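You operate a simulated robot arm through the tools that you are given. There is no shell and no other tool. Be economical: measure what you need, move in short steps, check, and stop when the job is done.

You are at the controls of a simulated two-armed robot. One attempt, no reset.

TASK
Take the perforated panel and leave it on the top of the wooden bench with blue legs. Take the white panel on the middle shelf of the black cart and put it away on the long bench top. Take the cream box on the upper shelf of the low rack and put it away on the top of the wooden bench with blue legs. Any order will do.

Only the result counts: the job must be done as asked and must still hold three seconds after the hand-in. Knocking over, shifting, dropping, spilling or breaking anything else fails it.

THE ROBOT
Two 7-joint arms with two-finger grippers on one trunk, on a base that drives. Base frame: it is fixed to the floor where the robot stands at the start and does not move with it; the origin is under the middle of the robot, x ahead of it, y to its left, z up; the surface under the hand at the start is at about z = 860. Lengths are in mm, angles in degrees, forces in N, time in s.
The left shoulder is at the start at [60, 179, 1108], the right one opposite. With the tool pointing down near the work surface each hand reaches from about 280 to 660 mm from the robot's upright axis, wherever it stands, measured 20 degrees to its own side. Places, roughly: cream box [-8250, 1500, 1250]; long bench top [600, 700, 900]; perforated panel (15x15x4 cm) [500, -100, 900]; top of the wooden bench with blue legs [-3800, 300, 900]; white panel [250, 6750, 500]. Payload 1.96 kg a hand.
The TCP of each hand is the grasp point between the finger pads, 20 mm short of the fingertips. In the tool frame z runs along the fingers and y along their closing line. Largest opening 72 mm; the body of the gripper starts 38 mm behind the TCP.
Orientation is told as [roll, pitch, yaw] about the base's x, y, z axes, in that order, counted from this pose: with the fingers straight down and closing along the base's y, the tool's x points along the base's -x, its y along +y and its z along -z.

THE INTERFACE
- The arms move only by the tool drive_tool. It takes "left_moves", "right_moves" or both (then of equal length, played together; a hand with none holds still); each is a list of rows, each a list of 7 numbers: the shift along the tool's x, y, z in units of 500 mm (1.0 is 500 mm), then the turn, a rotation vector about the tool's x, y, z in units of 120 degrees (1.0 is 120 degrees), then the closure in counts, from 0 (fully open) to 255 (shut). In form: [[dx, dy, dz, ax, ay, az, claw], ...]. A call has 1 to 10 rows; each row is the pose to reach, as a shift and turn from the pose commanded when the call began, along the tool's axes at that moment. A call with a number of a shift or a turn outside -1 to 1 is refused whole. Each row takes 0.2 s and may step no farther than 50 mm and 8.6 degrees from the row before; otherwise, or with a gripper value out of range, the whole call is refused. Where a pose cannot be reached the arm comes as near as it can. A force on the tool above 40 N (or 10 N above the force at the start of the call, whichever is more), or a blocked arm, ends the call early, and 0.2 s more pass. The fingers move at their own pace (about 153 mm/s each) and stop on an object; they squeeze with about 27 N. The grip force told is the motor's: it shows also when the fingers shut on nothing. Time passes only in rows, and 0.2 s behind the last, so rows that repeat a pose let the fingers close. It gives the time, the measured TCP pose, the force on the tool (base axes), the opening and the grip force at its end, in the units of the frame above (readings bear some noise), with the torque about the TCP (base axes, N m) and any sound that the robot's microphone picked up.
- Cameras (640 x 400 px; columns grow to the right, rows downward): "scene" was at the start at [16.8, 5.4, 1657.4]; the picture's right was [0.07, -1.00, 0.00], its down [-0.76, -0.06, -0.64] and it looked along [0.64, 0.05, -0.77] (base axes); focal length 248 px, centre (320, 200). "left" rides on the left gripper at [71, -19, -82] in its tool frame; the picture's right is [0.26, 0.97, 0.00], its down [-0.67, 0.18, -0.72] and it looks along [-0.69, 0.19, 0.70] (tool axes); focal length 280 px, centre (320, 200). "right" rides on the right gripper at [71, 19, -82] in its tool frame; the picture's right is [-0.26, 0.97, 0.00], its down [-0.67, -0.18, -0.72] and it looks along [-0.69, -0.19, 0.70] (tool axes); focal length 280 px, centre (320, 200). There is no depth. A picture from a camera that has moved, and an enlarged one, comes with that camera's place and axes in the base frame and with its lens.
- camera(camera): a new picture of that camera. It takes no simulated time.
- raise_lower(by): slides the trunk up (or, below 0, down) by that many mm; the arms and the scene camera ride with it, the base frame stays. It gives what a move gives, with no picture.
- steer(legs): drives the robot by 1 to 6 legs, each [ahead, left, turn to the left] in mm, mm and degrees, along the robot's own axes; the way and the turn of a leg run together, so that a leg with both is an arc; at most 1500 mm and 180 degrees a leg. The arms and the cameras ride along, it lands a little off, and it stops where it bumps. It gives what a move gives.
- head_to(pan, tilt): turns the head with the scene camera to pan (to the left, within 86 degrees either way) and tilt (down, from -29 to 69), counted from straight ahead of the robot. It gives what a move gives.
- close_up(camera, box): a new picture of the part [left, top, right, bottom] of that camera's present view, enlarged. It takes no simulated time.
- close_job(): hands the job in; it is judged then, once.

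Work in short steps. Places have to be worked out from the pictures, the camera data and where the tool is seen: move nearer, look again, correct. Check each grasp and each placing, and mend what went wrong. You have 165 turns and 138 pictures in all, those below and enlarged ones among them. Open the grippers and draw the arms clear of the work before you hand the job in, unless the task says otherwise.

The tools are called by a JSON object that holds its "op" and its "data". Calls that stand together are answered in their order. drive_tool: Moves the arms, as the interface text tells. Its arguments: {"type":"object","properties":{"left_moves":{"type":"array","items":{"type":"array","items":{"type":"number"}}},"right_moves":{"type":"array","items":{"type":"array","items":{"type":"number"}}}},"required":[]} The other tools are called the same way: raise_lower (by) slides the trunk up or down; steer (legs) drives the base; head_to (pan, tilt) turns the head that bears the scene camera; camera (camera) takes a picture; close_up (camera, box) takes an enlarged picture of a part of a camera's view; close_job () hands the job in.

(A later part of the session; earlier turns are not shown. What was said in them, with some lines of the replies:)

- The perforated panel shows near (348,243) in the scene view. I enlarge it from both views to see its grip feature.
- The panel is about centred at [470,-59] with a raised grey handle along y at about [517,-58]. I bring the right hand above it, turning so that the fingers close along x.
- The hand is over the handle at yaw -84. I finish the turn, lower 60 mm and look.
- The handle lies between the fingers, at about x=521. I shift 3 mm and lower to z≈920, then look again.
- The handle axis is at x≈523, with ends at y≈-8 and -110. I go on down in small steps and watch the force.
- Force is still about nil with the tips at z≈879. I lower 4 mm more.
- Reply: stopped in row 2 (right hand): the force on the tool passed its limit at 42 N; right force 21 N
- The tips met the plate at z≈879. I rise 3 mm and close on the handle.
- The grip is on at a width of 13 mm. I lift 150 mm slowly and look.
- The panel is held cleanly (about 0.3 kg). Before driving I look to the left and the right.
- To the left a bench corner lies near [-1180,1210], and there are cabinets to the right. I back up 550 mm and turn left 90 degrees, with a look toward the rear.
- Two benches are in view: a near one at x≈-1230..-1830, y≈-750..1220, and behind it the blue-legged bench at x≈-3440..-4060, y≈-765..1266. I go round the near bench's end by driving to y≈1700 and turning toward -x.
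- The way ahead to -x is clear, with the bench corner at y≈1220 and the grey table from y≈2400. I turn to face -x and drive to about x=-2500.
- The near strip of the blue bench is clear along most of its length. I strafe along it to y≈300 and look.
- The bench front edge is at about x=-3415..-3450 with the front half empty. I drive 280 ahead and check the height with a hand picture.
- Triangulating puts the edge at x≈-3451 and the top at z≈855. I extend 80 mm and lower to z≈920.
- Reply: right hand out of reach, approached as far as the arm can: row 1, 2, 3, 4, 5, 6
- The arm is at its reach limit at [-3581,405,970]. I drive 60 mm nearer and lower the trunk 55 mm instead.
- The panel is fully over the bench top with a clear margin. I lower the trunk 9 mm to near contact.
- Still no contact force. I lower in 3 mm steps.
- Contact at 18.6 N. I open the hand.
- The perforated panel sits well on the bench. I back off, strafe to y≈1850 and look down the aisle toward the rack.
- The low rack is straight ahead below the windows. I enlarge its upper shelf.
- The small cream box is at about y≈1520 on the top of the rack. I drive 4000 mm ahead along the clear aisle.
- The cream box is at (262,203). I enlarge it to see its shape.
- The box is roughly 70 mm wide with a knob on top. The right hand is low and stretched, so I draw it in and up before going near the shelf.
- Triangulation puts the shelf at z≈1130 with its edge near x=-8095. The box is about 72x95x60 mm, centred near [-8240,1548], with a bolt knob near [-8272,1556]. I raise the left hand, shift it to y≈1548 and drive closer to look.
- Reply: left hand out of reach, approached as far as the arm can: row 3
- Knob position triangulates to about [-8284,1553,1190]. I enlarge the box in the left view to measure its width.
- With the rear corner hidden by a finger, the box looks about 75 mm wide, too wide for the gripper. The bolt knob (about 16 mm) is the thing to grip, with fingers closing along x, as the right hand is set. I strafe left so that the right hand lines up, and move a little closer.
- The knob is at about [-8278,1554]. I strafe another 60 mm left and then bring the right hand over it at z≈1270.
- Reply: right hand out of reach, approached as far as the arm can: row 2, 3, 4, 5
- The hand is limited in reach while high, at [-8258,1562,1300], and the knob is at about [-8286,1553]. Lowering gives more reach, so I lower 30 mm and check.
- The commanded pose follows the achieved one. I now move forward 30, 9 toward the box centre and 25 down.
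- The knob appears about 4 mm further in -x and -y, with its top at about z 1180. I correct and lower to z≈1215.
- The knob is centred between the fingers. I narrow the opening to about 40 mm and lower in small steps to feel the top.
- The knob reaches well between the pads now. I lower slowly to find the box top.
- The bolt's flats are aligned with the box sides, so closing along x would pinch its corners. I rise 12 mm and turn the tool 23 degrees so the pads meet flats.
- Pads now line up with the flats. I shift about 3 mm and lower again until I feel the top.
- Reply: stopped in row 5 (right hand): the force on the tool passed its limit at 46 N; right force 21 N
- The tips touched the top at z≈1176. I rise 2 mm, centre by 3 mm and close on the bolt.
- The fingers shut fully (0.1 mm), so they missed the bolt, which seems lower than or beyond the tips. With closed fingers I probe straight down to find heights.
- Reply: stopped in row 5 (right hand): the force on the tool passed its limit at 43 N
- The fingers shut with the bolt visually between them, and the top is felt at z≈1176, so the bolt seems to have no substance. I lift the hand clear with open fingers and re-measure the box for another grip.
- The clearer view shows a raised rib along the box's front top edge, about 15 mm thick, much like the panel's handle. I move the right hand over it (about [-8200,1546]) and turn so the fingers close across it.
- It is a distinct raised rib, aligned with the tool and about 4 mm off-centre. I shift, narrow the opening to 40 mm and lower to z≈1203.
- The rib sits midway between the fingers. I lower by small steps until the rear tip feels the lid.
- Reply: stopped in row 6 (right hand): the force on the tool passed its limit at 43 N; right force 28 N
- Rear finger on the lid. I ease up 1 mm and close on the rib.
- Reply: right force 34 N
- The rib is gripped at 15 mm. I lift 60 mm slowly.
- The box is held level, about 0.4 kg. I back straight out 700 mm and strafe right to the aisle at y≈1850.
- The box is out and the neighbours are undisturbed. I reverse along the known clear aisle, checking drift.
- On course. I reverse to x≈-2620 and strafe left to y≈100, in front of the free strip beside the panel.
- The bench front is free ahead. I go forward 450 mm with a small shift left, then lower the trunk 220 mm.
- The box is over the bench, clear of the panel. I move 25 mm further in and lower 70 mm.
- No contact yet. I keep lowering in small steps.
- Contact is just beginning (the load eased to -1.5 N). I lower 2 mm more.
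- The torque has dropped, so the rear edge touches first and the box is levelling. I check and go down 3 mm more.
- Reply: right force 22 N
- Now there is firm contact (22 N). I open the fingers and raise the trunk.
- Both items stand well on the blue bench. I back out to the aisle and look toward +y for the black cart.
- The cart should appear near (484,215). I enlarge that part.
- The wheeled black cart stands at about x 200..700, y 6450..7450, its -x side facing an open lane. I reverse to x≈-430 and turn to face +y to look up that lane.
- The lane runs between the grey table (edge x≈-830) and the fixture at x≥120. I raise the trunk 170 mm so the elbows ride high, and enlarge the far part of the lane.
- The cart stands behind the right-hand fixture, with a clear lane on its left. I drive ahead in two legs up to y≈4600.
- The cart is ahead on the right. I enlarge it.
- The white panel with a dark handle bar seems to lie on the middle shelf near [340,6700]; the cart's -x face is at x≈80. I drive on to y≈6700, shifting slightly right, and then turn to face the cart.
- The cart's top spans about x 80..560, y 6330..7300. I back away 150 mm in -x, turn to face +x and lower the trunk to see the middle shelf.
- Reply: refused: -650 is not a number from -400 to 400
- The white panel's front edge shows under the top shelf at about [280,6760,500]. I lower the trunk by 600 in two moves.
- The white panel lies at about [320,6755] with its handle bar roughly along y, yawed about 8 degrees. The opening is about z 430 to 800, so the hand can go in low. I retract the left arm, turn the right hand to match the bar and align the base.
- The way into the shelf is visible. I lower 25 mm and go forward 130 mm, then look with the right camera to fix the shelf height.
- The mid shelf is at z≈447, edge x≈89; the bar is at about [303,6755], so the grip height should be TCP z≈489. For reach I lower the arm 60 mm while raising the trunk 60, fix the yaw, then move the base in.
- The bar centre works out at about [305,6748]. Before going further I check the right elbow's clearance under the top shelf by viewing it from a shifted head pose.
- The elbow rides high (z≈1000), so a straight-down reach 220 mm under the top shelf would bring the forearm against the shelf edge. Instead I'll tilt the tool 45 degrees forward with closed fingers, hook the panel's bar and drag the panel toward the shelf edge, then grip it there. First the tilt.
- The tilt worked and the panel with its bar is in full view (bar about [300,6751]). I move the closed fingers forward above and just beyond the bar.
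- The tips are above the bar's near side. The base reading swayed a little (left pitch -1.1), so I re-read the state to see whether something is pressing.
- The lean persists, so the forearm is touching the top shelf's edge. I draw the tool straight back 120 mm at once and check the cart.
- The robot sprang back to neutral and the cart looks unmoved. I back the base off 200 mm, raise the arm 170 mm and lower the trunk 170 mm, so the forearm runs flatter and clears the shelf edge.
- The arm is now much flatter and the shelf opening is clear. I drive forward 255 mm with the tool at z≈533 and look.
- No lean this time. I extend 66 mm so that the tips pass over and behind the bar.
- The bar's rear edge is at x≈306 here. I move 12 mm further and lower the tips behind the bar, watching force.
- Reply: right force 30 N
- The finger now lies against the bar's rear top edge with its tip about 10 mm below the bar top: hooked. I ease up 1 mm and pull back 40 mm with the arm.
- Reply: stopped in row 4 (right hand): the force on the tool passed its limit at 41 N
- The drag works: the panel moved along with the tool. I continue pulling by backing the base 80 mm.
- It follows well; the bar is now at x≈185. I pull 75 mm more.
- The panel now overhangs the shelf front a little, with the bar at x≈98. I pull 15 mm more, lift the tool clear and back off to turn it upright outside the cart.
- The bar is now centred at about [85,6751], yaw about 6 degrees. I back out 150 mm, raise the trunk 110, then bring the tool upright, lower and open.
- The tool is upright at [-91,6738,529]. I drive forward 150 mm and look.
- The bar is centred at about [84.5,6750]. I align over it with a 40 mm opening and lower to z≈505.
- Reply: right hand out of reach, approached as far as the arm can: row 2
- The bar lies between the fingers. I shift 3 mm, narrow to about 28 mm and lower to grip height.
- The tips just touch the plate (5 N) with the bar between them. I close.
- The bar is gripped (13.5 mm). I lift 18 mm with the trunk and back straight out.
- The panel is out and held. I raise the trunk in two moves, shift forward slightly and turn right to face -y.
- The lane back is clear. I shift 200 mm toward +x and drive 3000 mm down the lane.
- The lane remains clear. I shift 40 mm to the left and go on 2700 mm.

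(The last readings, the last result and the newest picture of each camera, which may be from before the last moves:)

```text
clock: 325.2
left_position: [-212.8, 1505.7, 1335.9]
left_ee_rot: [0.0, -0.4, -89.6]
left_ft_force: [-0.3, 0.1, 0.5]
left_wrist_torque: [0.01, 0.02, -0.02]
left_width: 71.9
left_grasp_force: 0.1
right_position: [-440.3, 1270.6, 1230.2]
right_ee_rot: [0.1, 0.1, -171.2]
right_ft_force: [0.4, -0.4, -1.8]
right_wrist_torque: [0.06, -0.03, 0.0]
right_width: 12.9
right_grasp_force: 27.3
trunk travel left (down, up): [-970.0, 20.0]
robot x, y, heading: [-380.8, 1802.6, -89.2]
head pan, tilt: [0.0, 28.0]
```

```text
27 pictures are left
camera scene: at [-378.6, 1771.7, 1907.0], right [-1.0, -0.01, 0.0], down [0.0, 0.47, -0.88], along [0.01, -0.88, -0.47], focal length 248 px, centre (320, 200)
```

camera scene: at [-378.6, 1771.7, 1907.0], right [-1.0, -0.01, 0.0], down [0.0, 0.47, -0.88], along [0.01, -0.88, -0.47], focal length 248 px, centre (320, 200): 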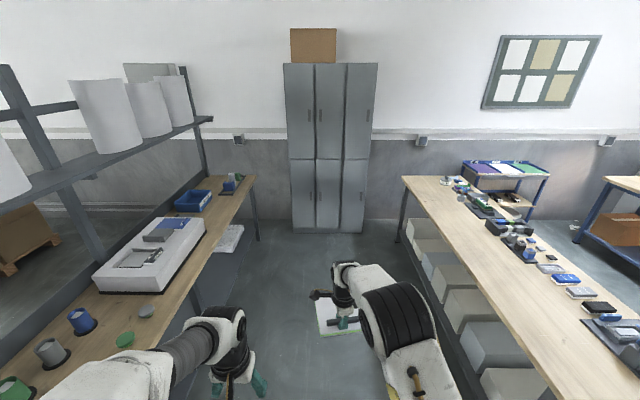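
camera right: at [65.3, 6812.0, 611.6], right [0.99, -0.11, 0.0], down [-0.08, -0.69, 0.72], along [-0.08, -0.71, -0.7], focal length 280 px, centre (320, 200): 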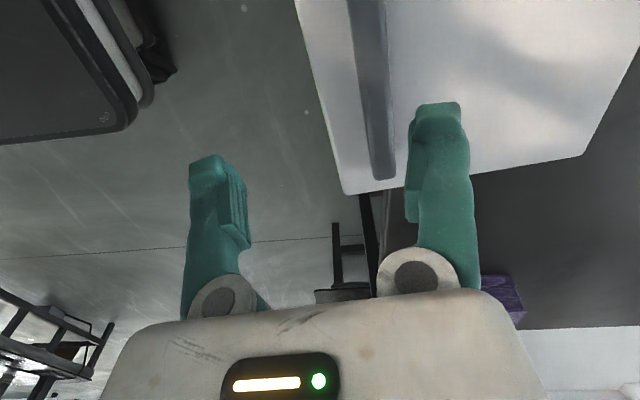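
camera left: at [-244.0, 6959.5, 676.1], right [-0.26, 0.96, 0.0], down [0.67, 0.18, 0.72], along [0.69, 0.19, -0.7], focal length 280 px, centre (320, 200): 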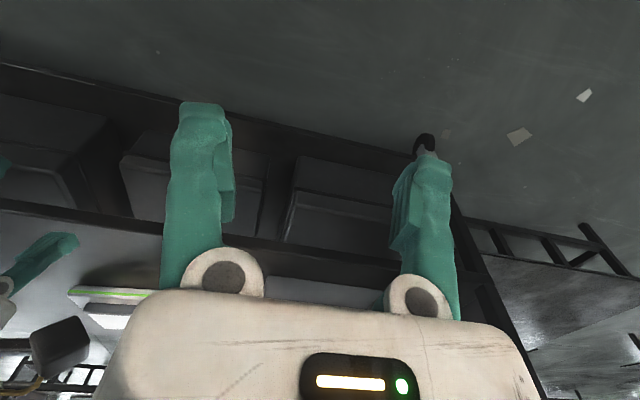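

The long bench with its free stretch past the printer is on the left. I drive on to y≈350, with x≈-450, and turn left to face it.

{"op": "steer", "data": {"legs": [[1450, -70, -0.8], [0, 0, 90]]}}

{"op": "steer", "data": {"legs": [[0, -300, 0]]}}

{"op": "head_to", "data": {"pan": 0, "tilt": 42}}

{"op": "camera", "data": {"camera": "scene"}}

```text
clock: 336.1
left_position: [-133.9, 513.6, 1335.4]
left_ee_rot: [0.1, -0.3, -2.0]
left_ft_force: [0.7, -0.2, -0.5]
left_wrist_torque: [0.01, 0.0, -0.02]
left_width: 72.1
left_grasp_force: 0.1
right_position: [91.2, 274.4, 1229.5]
right_ee_rot: [0.0, 0.0, -83.6]
right_ft_force: [-0.4, -0.8, -1.4]
right_wrist_torque: [-0.02, 0.06, 0.01]
right_width: 13.3
right_grasp_force: 26.8
trunk travel left (down, up): [-970.0, 20.0]
robot x, y, heading: [-438.7, 361.6, -1.9]
head pan, tilt: [0.0, 28.0]
```

```text
clock: 338.1
left_position: [-144.4, 212.3, 1335.8]
left_ee_rot: [-0.1, -0.3, -2.1]
left_ft_force: [-0.5, 0.1, 0.0]
left_wrist_torque: [-0.01, 0.0, 0.0]
left_width: 72.2
left_grasp_force: 0.0
right_position: [79.8, -28.7, 1228.9]
right_ee_rot: [0.0, -0.1, -83.7]
right_ft_force: [0.2, -0.5, -1.8]
right_wrist_torque: [-0.02, 0.06, 0.01]
right_width: 13.0
right_grasp_force: 26.8
trunk travel left (down, up): [-970.0, 20.0]
robot x, y, heading: [-449.0, 58.2, -1.8]
head pan, tilt: [0.0, 28.0]
```

```text
clock: 338.9
left_position: [-144.8, 209.0, 1336.2]
left_ee_rot: [-0.1, -0.3, -2.1]
left_ft_force: [0.4, 0.0, 0.9]
left_wrist_torque: [-0.01, 0.02, 0.02]
left_width: 72.2
left_grasp_force: 0.1
right_position: [79.7, -30.6, 1229.5]
right_ee_rot: [0.0, 0.0, -83.8]
right_ft_force: [0.7, 0.0, -2.0]
right_wrist_torque: [0.01, 0.08, -0.01]
right_width: 13.2
right_grasp_force: 26.8
trunk travel left (down, up): [-970.0, 20.0]
robot x, y, heading: [-448.9, 55.7, -2.2]
head pan, tilt: [0.0, 42.0]
```

```text
26 pictures are left
camera scene: at [-425.1, 53.7, 1885.6], right [-0.04, -1.0, 0.0], down [-0.67, 0.02, -0.74], along [0.74, -0.03, -0.67], focal length 248 px, centre (320, 200)
```

scene: 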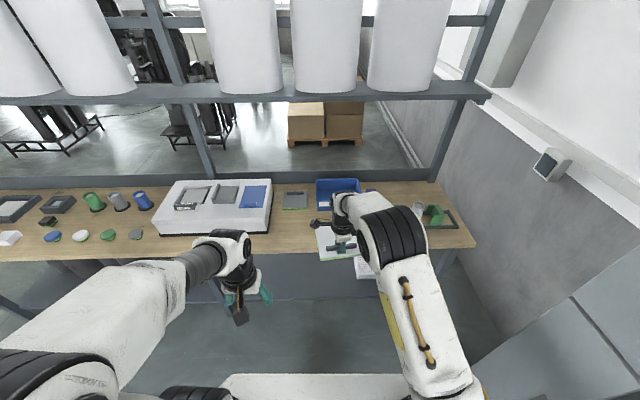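

I lower the trunk 230 mm here, straighten the heading and drive 345 mm forward, to put the panel over the clear spot.

{"op": "raise_lower", "data": {"by": -230}}

{"op": "steer", "data": {"legs": [[0, 0, 2.1], [345, 0, 0]]}}

{"op": "camera", "data": {"camera": "scene"}}

{"op": "camera", "data": {"camera": "right"}}

```text
clock: 341.3
left_position: [-145.6, 210.2, 1107.1]
left_ee_rot: [0.0, -0.2, -2.1]
left_ft_force: [-0.9, 0.1, -0.6]
left_wrist_torque: [-0.02, 0.0, 0.01]
left_width: 71.9
left_grasp_force: 0.1
right_position: [78.6, -30.8, 999.8]
right_ee_rot: [0.0, 0.0, -83.7]
right_ft_force: [-0.3, -0.3, -2.2]
right_wrist_torque: [0.0, 0.07, -0.01]
right_width: 13.0
right_grasp_force: 26.7
trunk travel left (down, up): [-740.0, 250.0]
robot x, y, heading: [-446.8, 54.0, -2.0]
head pan, tilt: [0.0, 42.0]
```

```text
clock: 344.0
left_position: [196.3, 221.0, 1105.9]
left_ee_rot: [0.0, -0.2, 0.1]
left_ft_force: [0.5, -0.2, 0.7]
left_wrist_torque: [-0.01, 0.01, 0.02]
left_width: 71.7
left_grasp_force: 0.0
right_position: [430.2, -9.6, 998.6]
right_ee_rot: [0.0, 0.0, -81.4]
right_ft_force: [0.3, 0.4, -2.2]
right_wrist_torque: [0.01, 0.06, -0.04]
right_width: 13.2
right_grasp_force: 26.8
trunk travel left (down, up): [-740.0, 250.0]
robot x, y, heading: [-103.9, 56.3, -0.1]
head pan, tilt: [0.0, 42.0]
```

```text
25 pictures are left
camera scene: at [-78.3, 56.3, 1655.5], right [0.0, -1.0, 0.0], down [-0.67, 0.0, -0.74], along [0.74, 0.0, -0.67], focal length 248 px, centre (320, 200)
```

scene: 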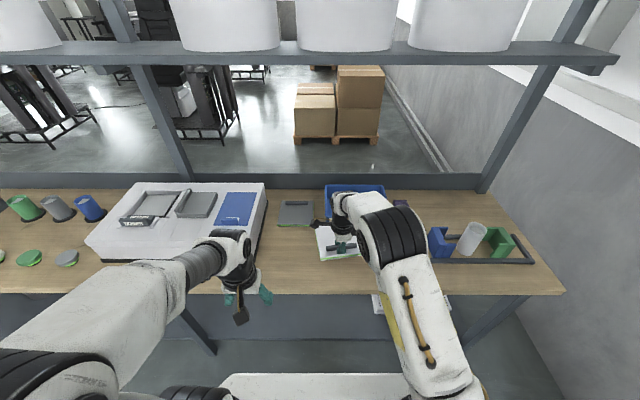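

```text
24 pictures are left
camera right: at [438.0, 64.6, 1081.4], right [0.99, -0.12, 0.0], down [-0.08, -0.69, 0.72], along [-0.08, -0.71, -0.7], focal length 280 px, centre (320, 200)
```

right: 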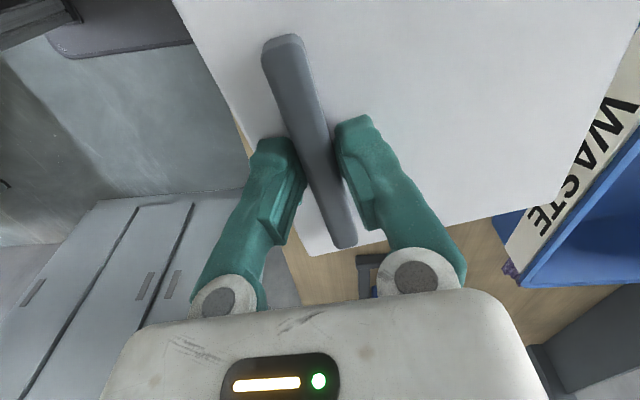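

The panel is over clear bench, but near the WASTE bin, so I back 20 mm and lower the trunk 85 mm.

{"op": "steer", "data": {"legs": [[-20, 0, 0]]}}

{"op": "raise_lower", "data": {"by": -85}}

{"op": "camera", "data": {"camera": "right"}}

```text
clock: 344.8
left_position: [179.8, 221.0, 1105.7]
left_ee_rot: [0.0, -0.1, 0.2]
left_ft_force: [-0.1, -0.8, -0.2]
left_wrist_torque: [-0.02, 0.02, 0.0]
left_width: 72.1
left_grasp_force: 0.1
right_position: [412.6, -8.2, 998.7]
right_ee_rot: [-0.2, 0.0, -81.4]
right_ft_force: [0.4, -0.7, -2.5]
right_wrist_torque: [0.0, 0.1, -0.01]
right_width: 13.3
right_grasp_force: 27.0
trunk travel left (down, up): [-740.0, 250.0]
robot x, y, heading: [-121.8, 57.1, 0.2]
head pan, tilt: [0.0, 42.0]
```

```text
clock: 346.0
left_position: [175.5, 222.6, 1021.4]
left_ee_rot: [0.1, -0.4, 0.0]
left_ft_force: [0.3, -0.1, 0.0]
left_wrist_torque: [0.0, -0.03, -0.04]
left_width: 72.0
left_grasp_force: 0.1
right_position: [409.9, -9.4, 915.5]
right_ee_rot: [0.0, 0.0, -81.3]
right_ft_force: [-0.2, 0.1, -1.9]
right_wrist_torque: [0.01, 0.09, 0.0]
right_width: 13.0
right_grasp_force: 26.2
trunk travel left (down, up): [-655.0, 335.0]
robot x, y, heading: [-120.4, 55.9, -0.1]
head pan, tilt: [0.0, 42.0]
```

```text
23 pictures are left
camera right: at [417.8, 64.5, 996.5], right [0.99, -0.12, 0.0], down [-0.08, -0.69, 0.72], along [-0.08, -0.71, -0.7], focal length 280 px, centre (320, 200)
```

right: 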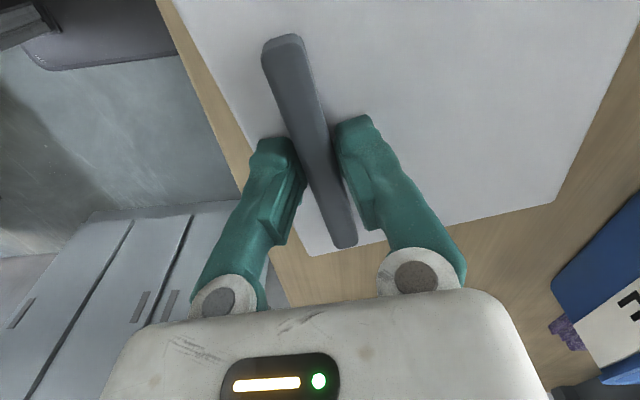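

There is a thin margin at the front edge, so I move forward 12 mm, then lower to contact.

{"op": "steer", "data": {"legs": [[14, 0, 0]]}}

{"op": "raise_lower", "data": {"by": -8}}

{"op": "raise_lower", "data": {"by": -3}}

```text
clock: 346.7
left_position: [188.4, 220.6, 1020.6]
left_ee_rot: [0.0, -0.3, 0.1]
left_ft_force: [-0.1, -0.2, 0.3]
left_wrist_torque: [0.02, 0.02, 0.03]
left_width: 72.1
left_grasp_force: 0.0
right_position: [422.1, -8.6, 915.2]
right_ee_rot: [0.2, 0.0, -81.3]
right_ft_force: [-0.1, -0.5, -1.5]
right_wrist_torque: [0.01, 0.06, 0.01]
right_width: 13.2
right_grasp_force: 26.9
trunk travel left (down, up): [-655.0, 335.0]
robot x, y, heading: [-107.1, 54.1, 0.5]
head pan, tilt: [0.0, 42.0]
```

```text
clock: 347.3
left_position: [190.0, 221.5, 1013.3]
left_ee_rot: [-0.1, -0.2, 0.1]
left_ft_force: [-0.2, -0.4, 0.0]
left_wrist_torque: [0.0, 0.01, -0.01]
left_width: 72.0
left_grasp_force: 0.0
right_position: [422.7, -7.8, 906.0]
right_ee_rot: [0.0, 0.0, -81.4]
right_ft_force: [-0.5, -0.2, -0.5]
right_wrist_torque: [-0.07, -0.08, -0.04]
right_width: 13.4
right_grasp_force: 27.7
trunk travel left (down, up): [-647.0, 343.0]
robot x, y, heading: [-109.0, 52.1, 0.2]
head pan, tilt: [0.0, 42.0]
```

```text
clock: 347.8
left_position: [189.4, 221.4, 1009.1]
left_ee_rot: [0.0, -0.2, 0.1]
left_ft_force: [1.0, 0.2, 0.2]
left_wrist_torque: [-0.01, 0.0, 0.02]
left_width: 71.9
left_grasp_force: 0.0
right_position: [423.6, -8.2, 903.0]
right_ee_rot: [-0.1, 0.0, -81.4]
right_ft_force: [-0.6, -0.6, 0.6]
right_wrist_torque: [-0.07, -0.01, 0.0]
right_width: 13.0
right_grasp_force: 27.4
trunk travel left (down, up): [-644.0, 346.0]
robot x, y, heading: [-108.0, 58.2, -0.0]
head pan, tilt: [0.0, 42.0]
```

Contact is just starting. I lower 2 mm more.

{"op": "raise_lower", "data": {"by": -2}}

```text
clock: 348.3
left_position: [189.5, 221.1, 1008.6]
left_ee_rot: [0.1, -0.2, 0.1]
left_ft_force: [-0.1, -0.2, -0.1]
left_wrist_torque: [-0.01, -0.01, -0.04]
left_width: 72.0
left_grasp_force: 0.0
right_position: [422.1, -8.3, 901.3]
right_ee_rot: [0.0, 0.1, -81.4]
right_ft_force: [-0.3, -0.9, 3.2]
right_wrist_torque: [-0.04, 0.0, -0.02]
right_width: 13.2
right_grasp_force: 26.7
trunk travel left (down, up): [-642.0, 348.0]
robot x, y, heading: [-108.6, 52.8, 0.1]
head pan, tilt: [0.0, 42.0]
```

Fz is now positive, so the panel rests on the bench. I open the fingers and raise the trunk.

{"op": "drive_tool", "data": {"right_moves": [[0, 0, 0, 0, 0, 0, 140], [0, 0, 0, 0, 0, 0, 140], [0, 0, 0, 0, 0, 0, 140]]}}

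{"op": "raise_lower", "data": {"by": 150}}

{"op": "camera", "data": {"camera": "right"}}

{"op": "camera", "data": {"camera": "scene"}}

```text
clock: 349.1
left_position: [189.4, 222.1, 1008.8]
left_ee_rot: [-0.1, -0.3, 0.0]
left_ft_force: [-0.4, 0.5, 0.4]
left_wrist_torque: [0.02, 0.01, 0.01]
left_width: 72.0
left_grasp_force: 0.1
right_position: [424.3, -9.0, 901.0]
right_ee_rot: [0.0, 0.0, -81.4]
right_ft_force: [0.6, 0.8, 3.6]
right_wrist_torque: [0.03, 0.0, 0.0]
right_width: 32.3
right_grasp_force: 0.1
trunk travel left (down, up): [-642.0, 348.0]
robot x, y, heading: [-110.1, 57.5, -0.1]
head pan, tilt: [0.0, 42.0]
```

```text
clock: 350.9
left_position: [189.9, 221.2, 1158.0]
left_ee_rot: [0.1, -0.2, 0.1]
left_ft_force: [-0.8, 0.4, 0.5]
left_wrist_torque: [-0.02, 0.03, -0.01]
left_width: 72.1
left_grasp_force: 0.0
right_position: [422.2, -8.2, 1051.2]
right_ee_rot: [0.0, 0.0, -81.5]
right_ft_force: [-0.1, -0.4, 0.5]
right_wrist_torque: [-0.02, 0.0, -0.02]
right_width: 32.4
right_grasp_force: 0.0
trunk travel left (down, up): [-792.0, 198.0]
robot x, y, heading: [-108.7, 57.8, 0.2]
head pan, tilt: [0.0, 42.0]
```

```text
22 pictures are left
camera right: at [431.6, 64.6, 1133.2], right [0.99, -0.11, 0.0], down [-0.08, -0.69, 0.72], along [-0.08, -0.71, -0.7], focal length 280 px, centre (320, 200)
```

right: 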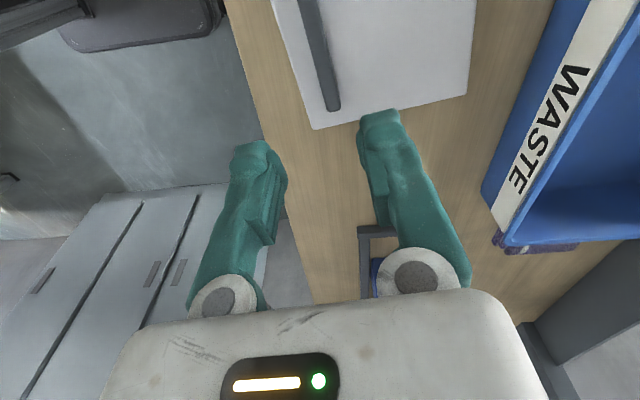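

```text
21 pictures are left
camera scene: at [-84.6, 56.3, 1707.5], right [0.0, -1.0, 0.0], down [-0.67, 0.0, -0.74], along [0.74, 0.0, -0.67], focal length 248 px, centre (320, 200)
```

scene: 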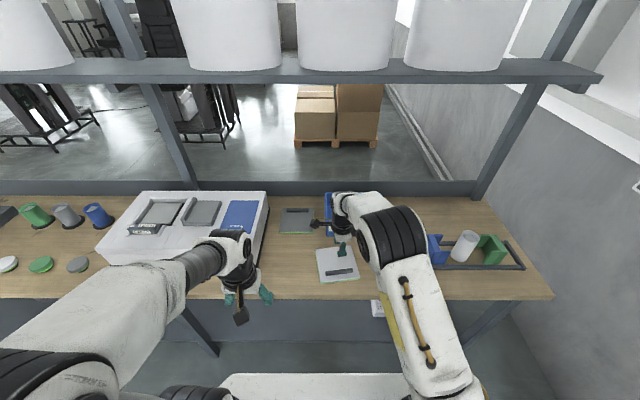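

The white panel lies flat on the long bench, clear of everything. I open the gripper and back away.

{"op": "drive_tool", "data": {"right_moves": [[0, 0, 0, 0, 0, 0, 0], [0, 0, 0, 0, 0, 0, 0]]}}

{"op": "steer", "data": {"legs": [[-350, 0, 0]]}}

{"op": "camera", "data": {"camera": "scene"}}

```text
clock: 351.5
left_position: [190.3, 221.2, 1157.8]
left_ee_rot: [0.0, -0.2, 0.2]
left_ft_force: [-0.2, 0.7, -1.2]
left_wrist_torque: [0.0, 0.03, -0.02]
left_width: 72.0
left_grasp_force: 0.1
right_position: [423.1, -8.5, 1051.3]
right_ee_rot: [0.0, -0.1, -81.4]
right_ft_force: [-0.3, 0.5, 0.5]
right_wrist_torque: [0.03, -0.01, 0.02]
right_width: 72.1
right_grasp_force: 0.0
trunk travel left (down, up): [-792.0, 198.0]
robot x, y, heading: [-109.0, 52.8, 0.2]
head pan, tilt: [0.0, 42.0]
```

```text
clock: 353.8
left_position: [-162.5, 222.1, 1157.2]
left_ee_rot: [0.0, -0.2, 0.6]
left_ft_force: [-0.3, 0.0, 0.6]
left_wrist_torque: [0.0, 0.02, -0.02]
left_width: 72.1
left_grasp_force: 0.1
right_position: [71.8, -7.0, 1051.4]
right_ee_rot: [-0.1, 0.0, -80.9]
right_ft_force: [-0.6, 0.8, -0.2]
right_wrist_torque: [0.01, -0.02, -0.02]
right_width: 72.0
right_grasp_force: 0.1
trunk travel left (down, up): [-792.0, 198.0]
robot x, y, heading: [-460.0, 49.7, 0.7]
head pan, tilt: [0.0, 42.0]
```

```text
20 pictures are left
camera scene: at [-435.9, 53.5, 1707.5], right [0.01, -1.0, 0.0], down [-0.67, -0.01, -0.74], along [0.74, 0.01, -0.67], focal length 248 px, centre (320, 200)
```

scene: 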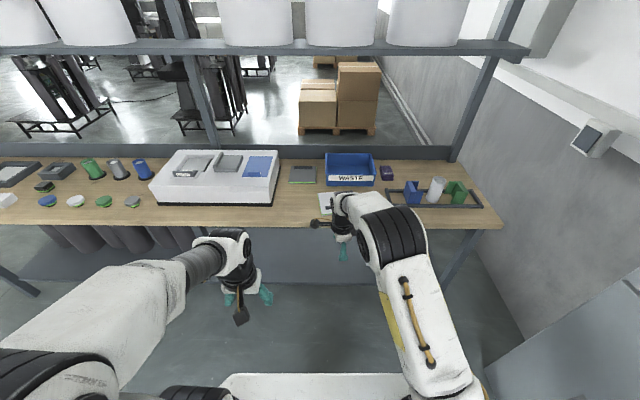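

All three items are placed, the grippers are open and the arms are clear, so I hand in.

{"op": "close_job", "data": {}}

```text
The job is handed in.
```

I put all three items where you asked, then opened both grippers, drew the arms clear and handed the job in; no verdict has come back yet. The perforated panel and the cream box are on the wooden bench with blue legs, and the white panel is on the long bench top.

While I was reaching for the white panel, the right forearm pressed against the edge of the cart's top shelf and pushed the robot back about 10 mm. I pulled out at once. In the pictures the cart and everything on it look unmoved, but I could not measure that exactly.
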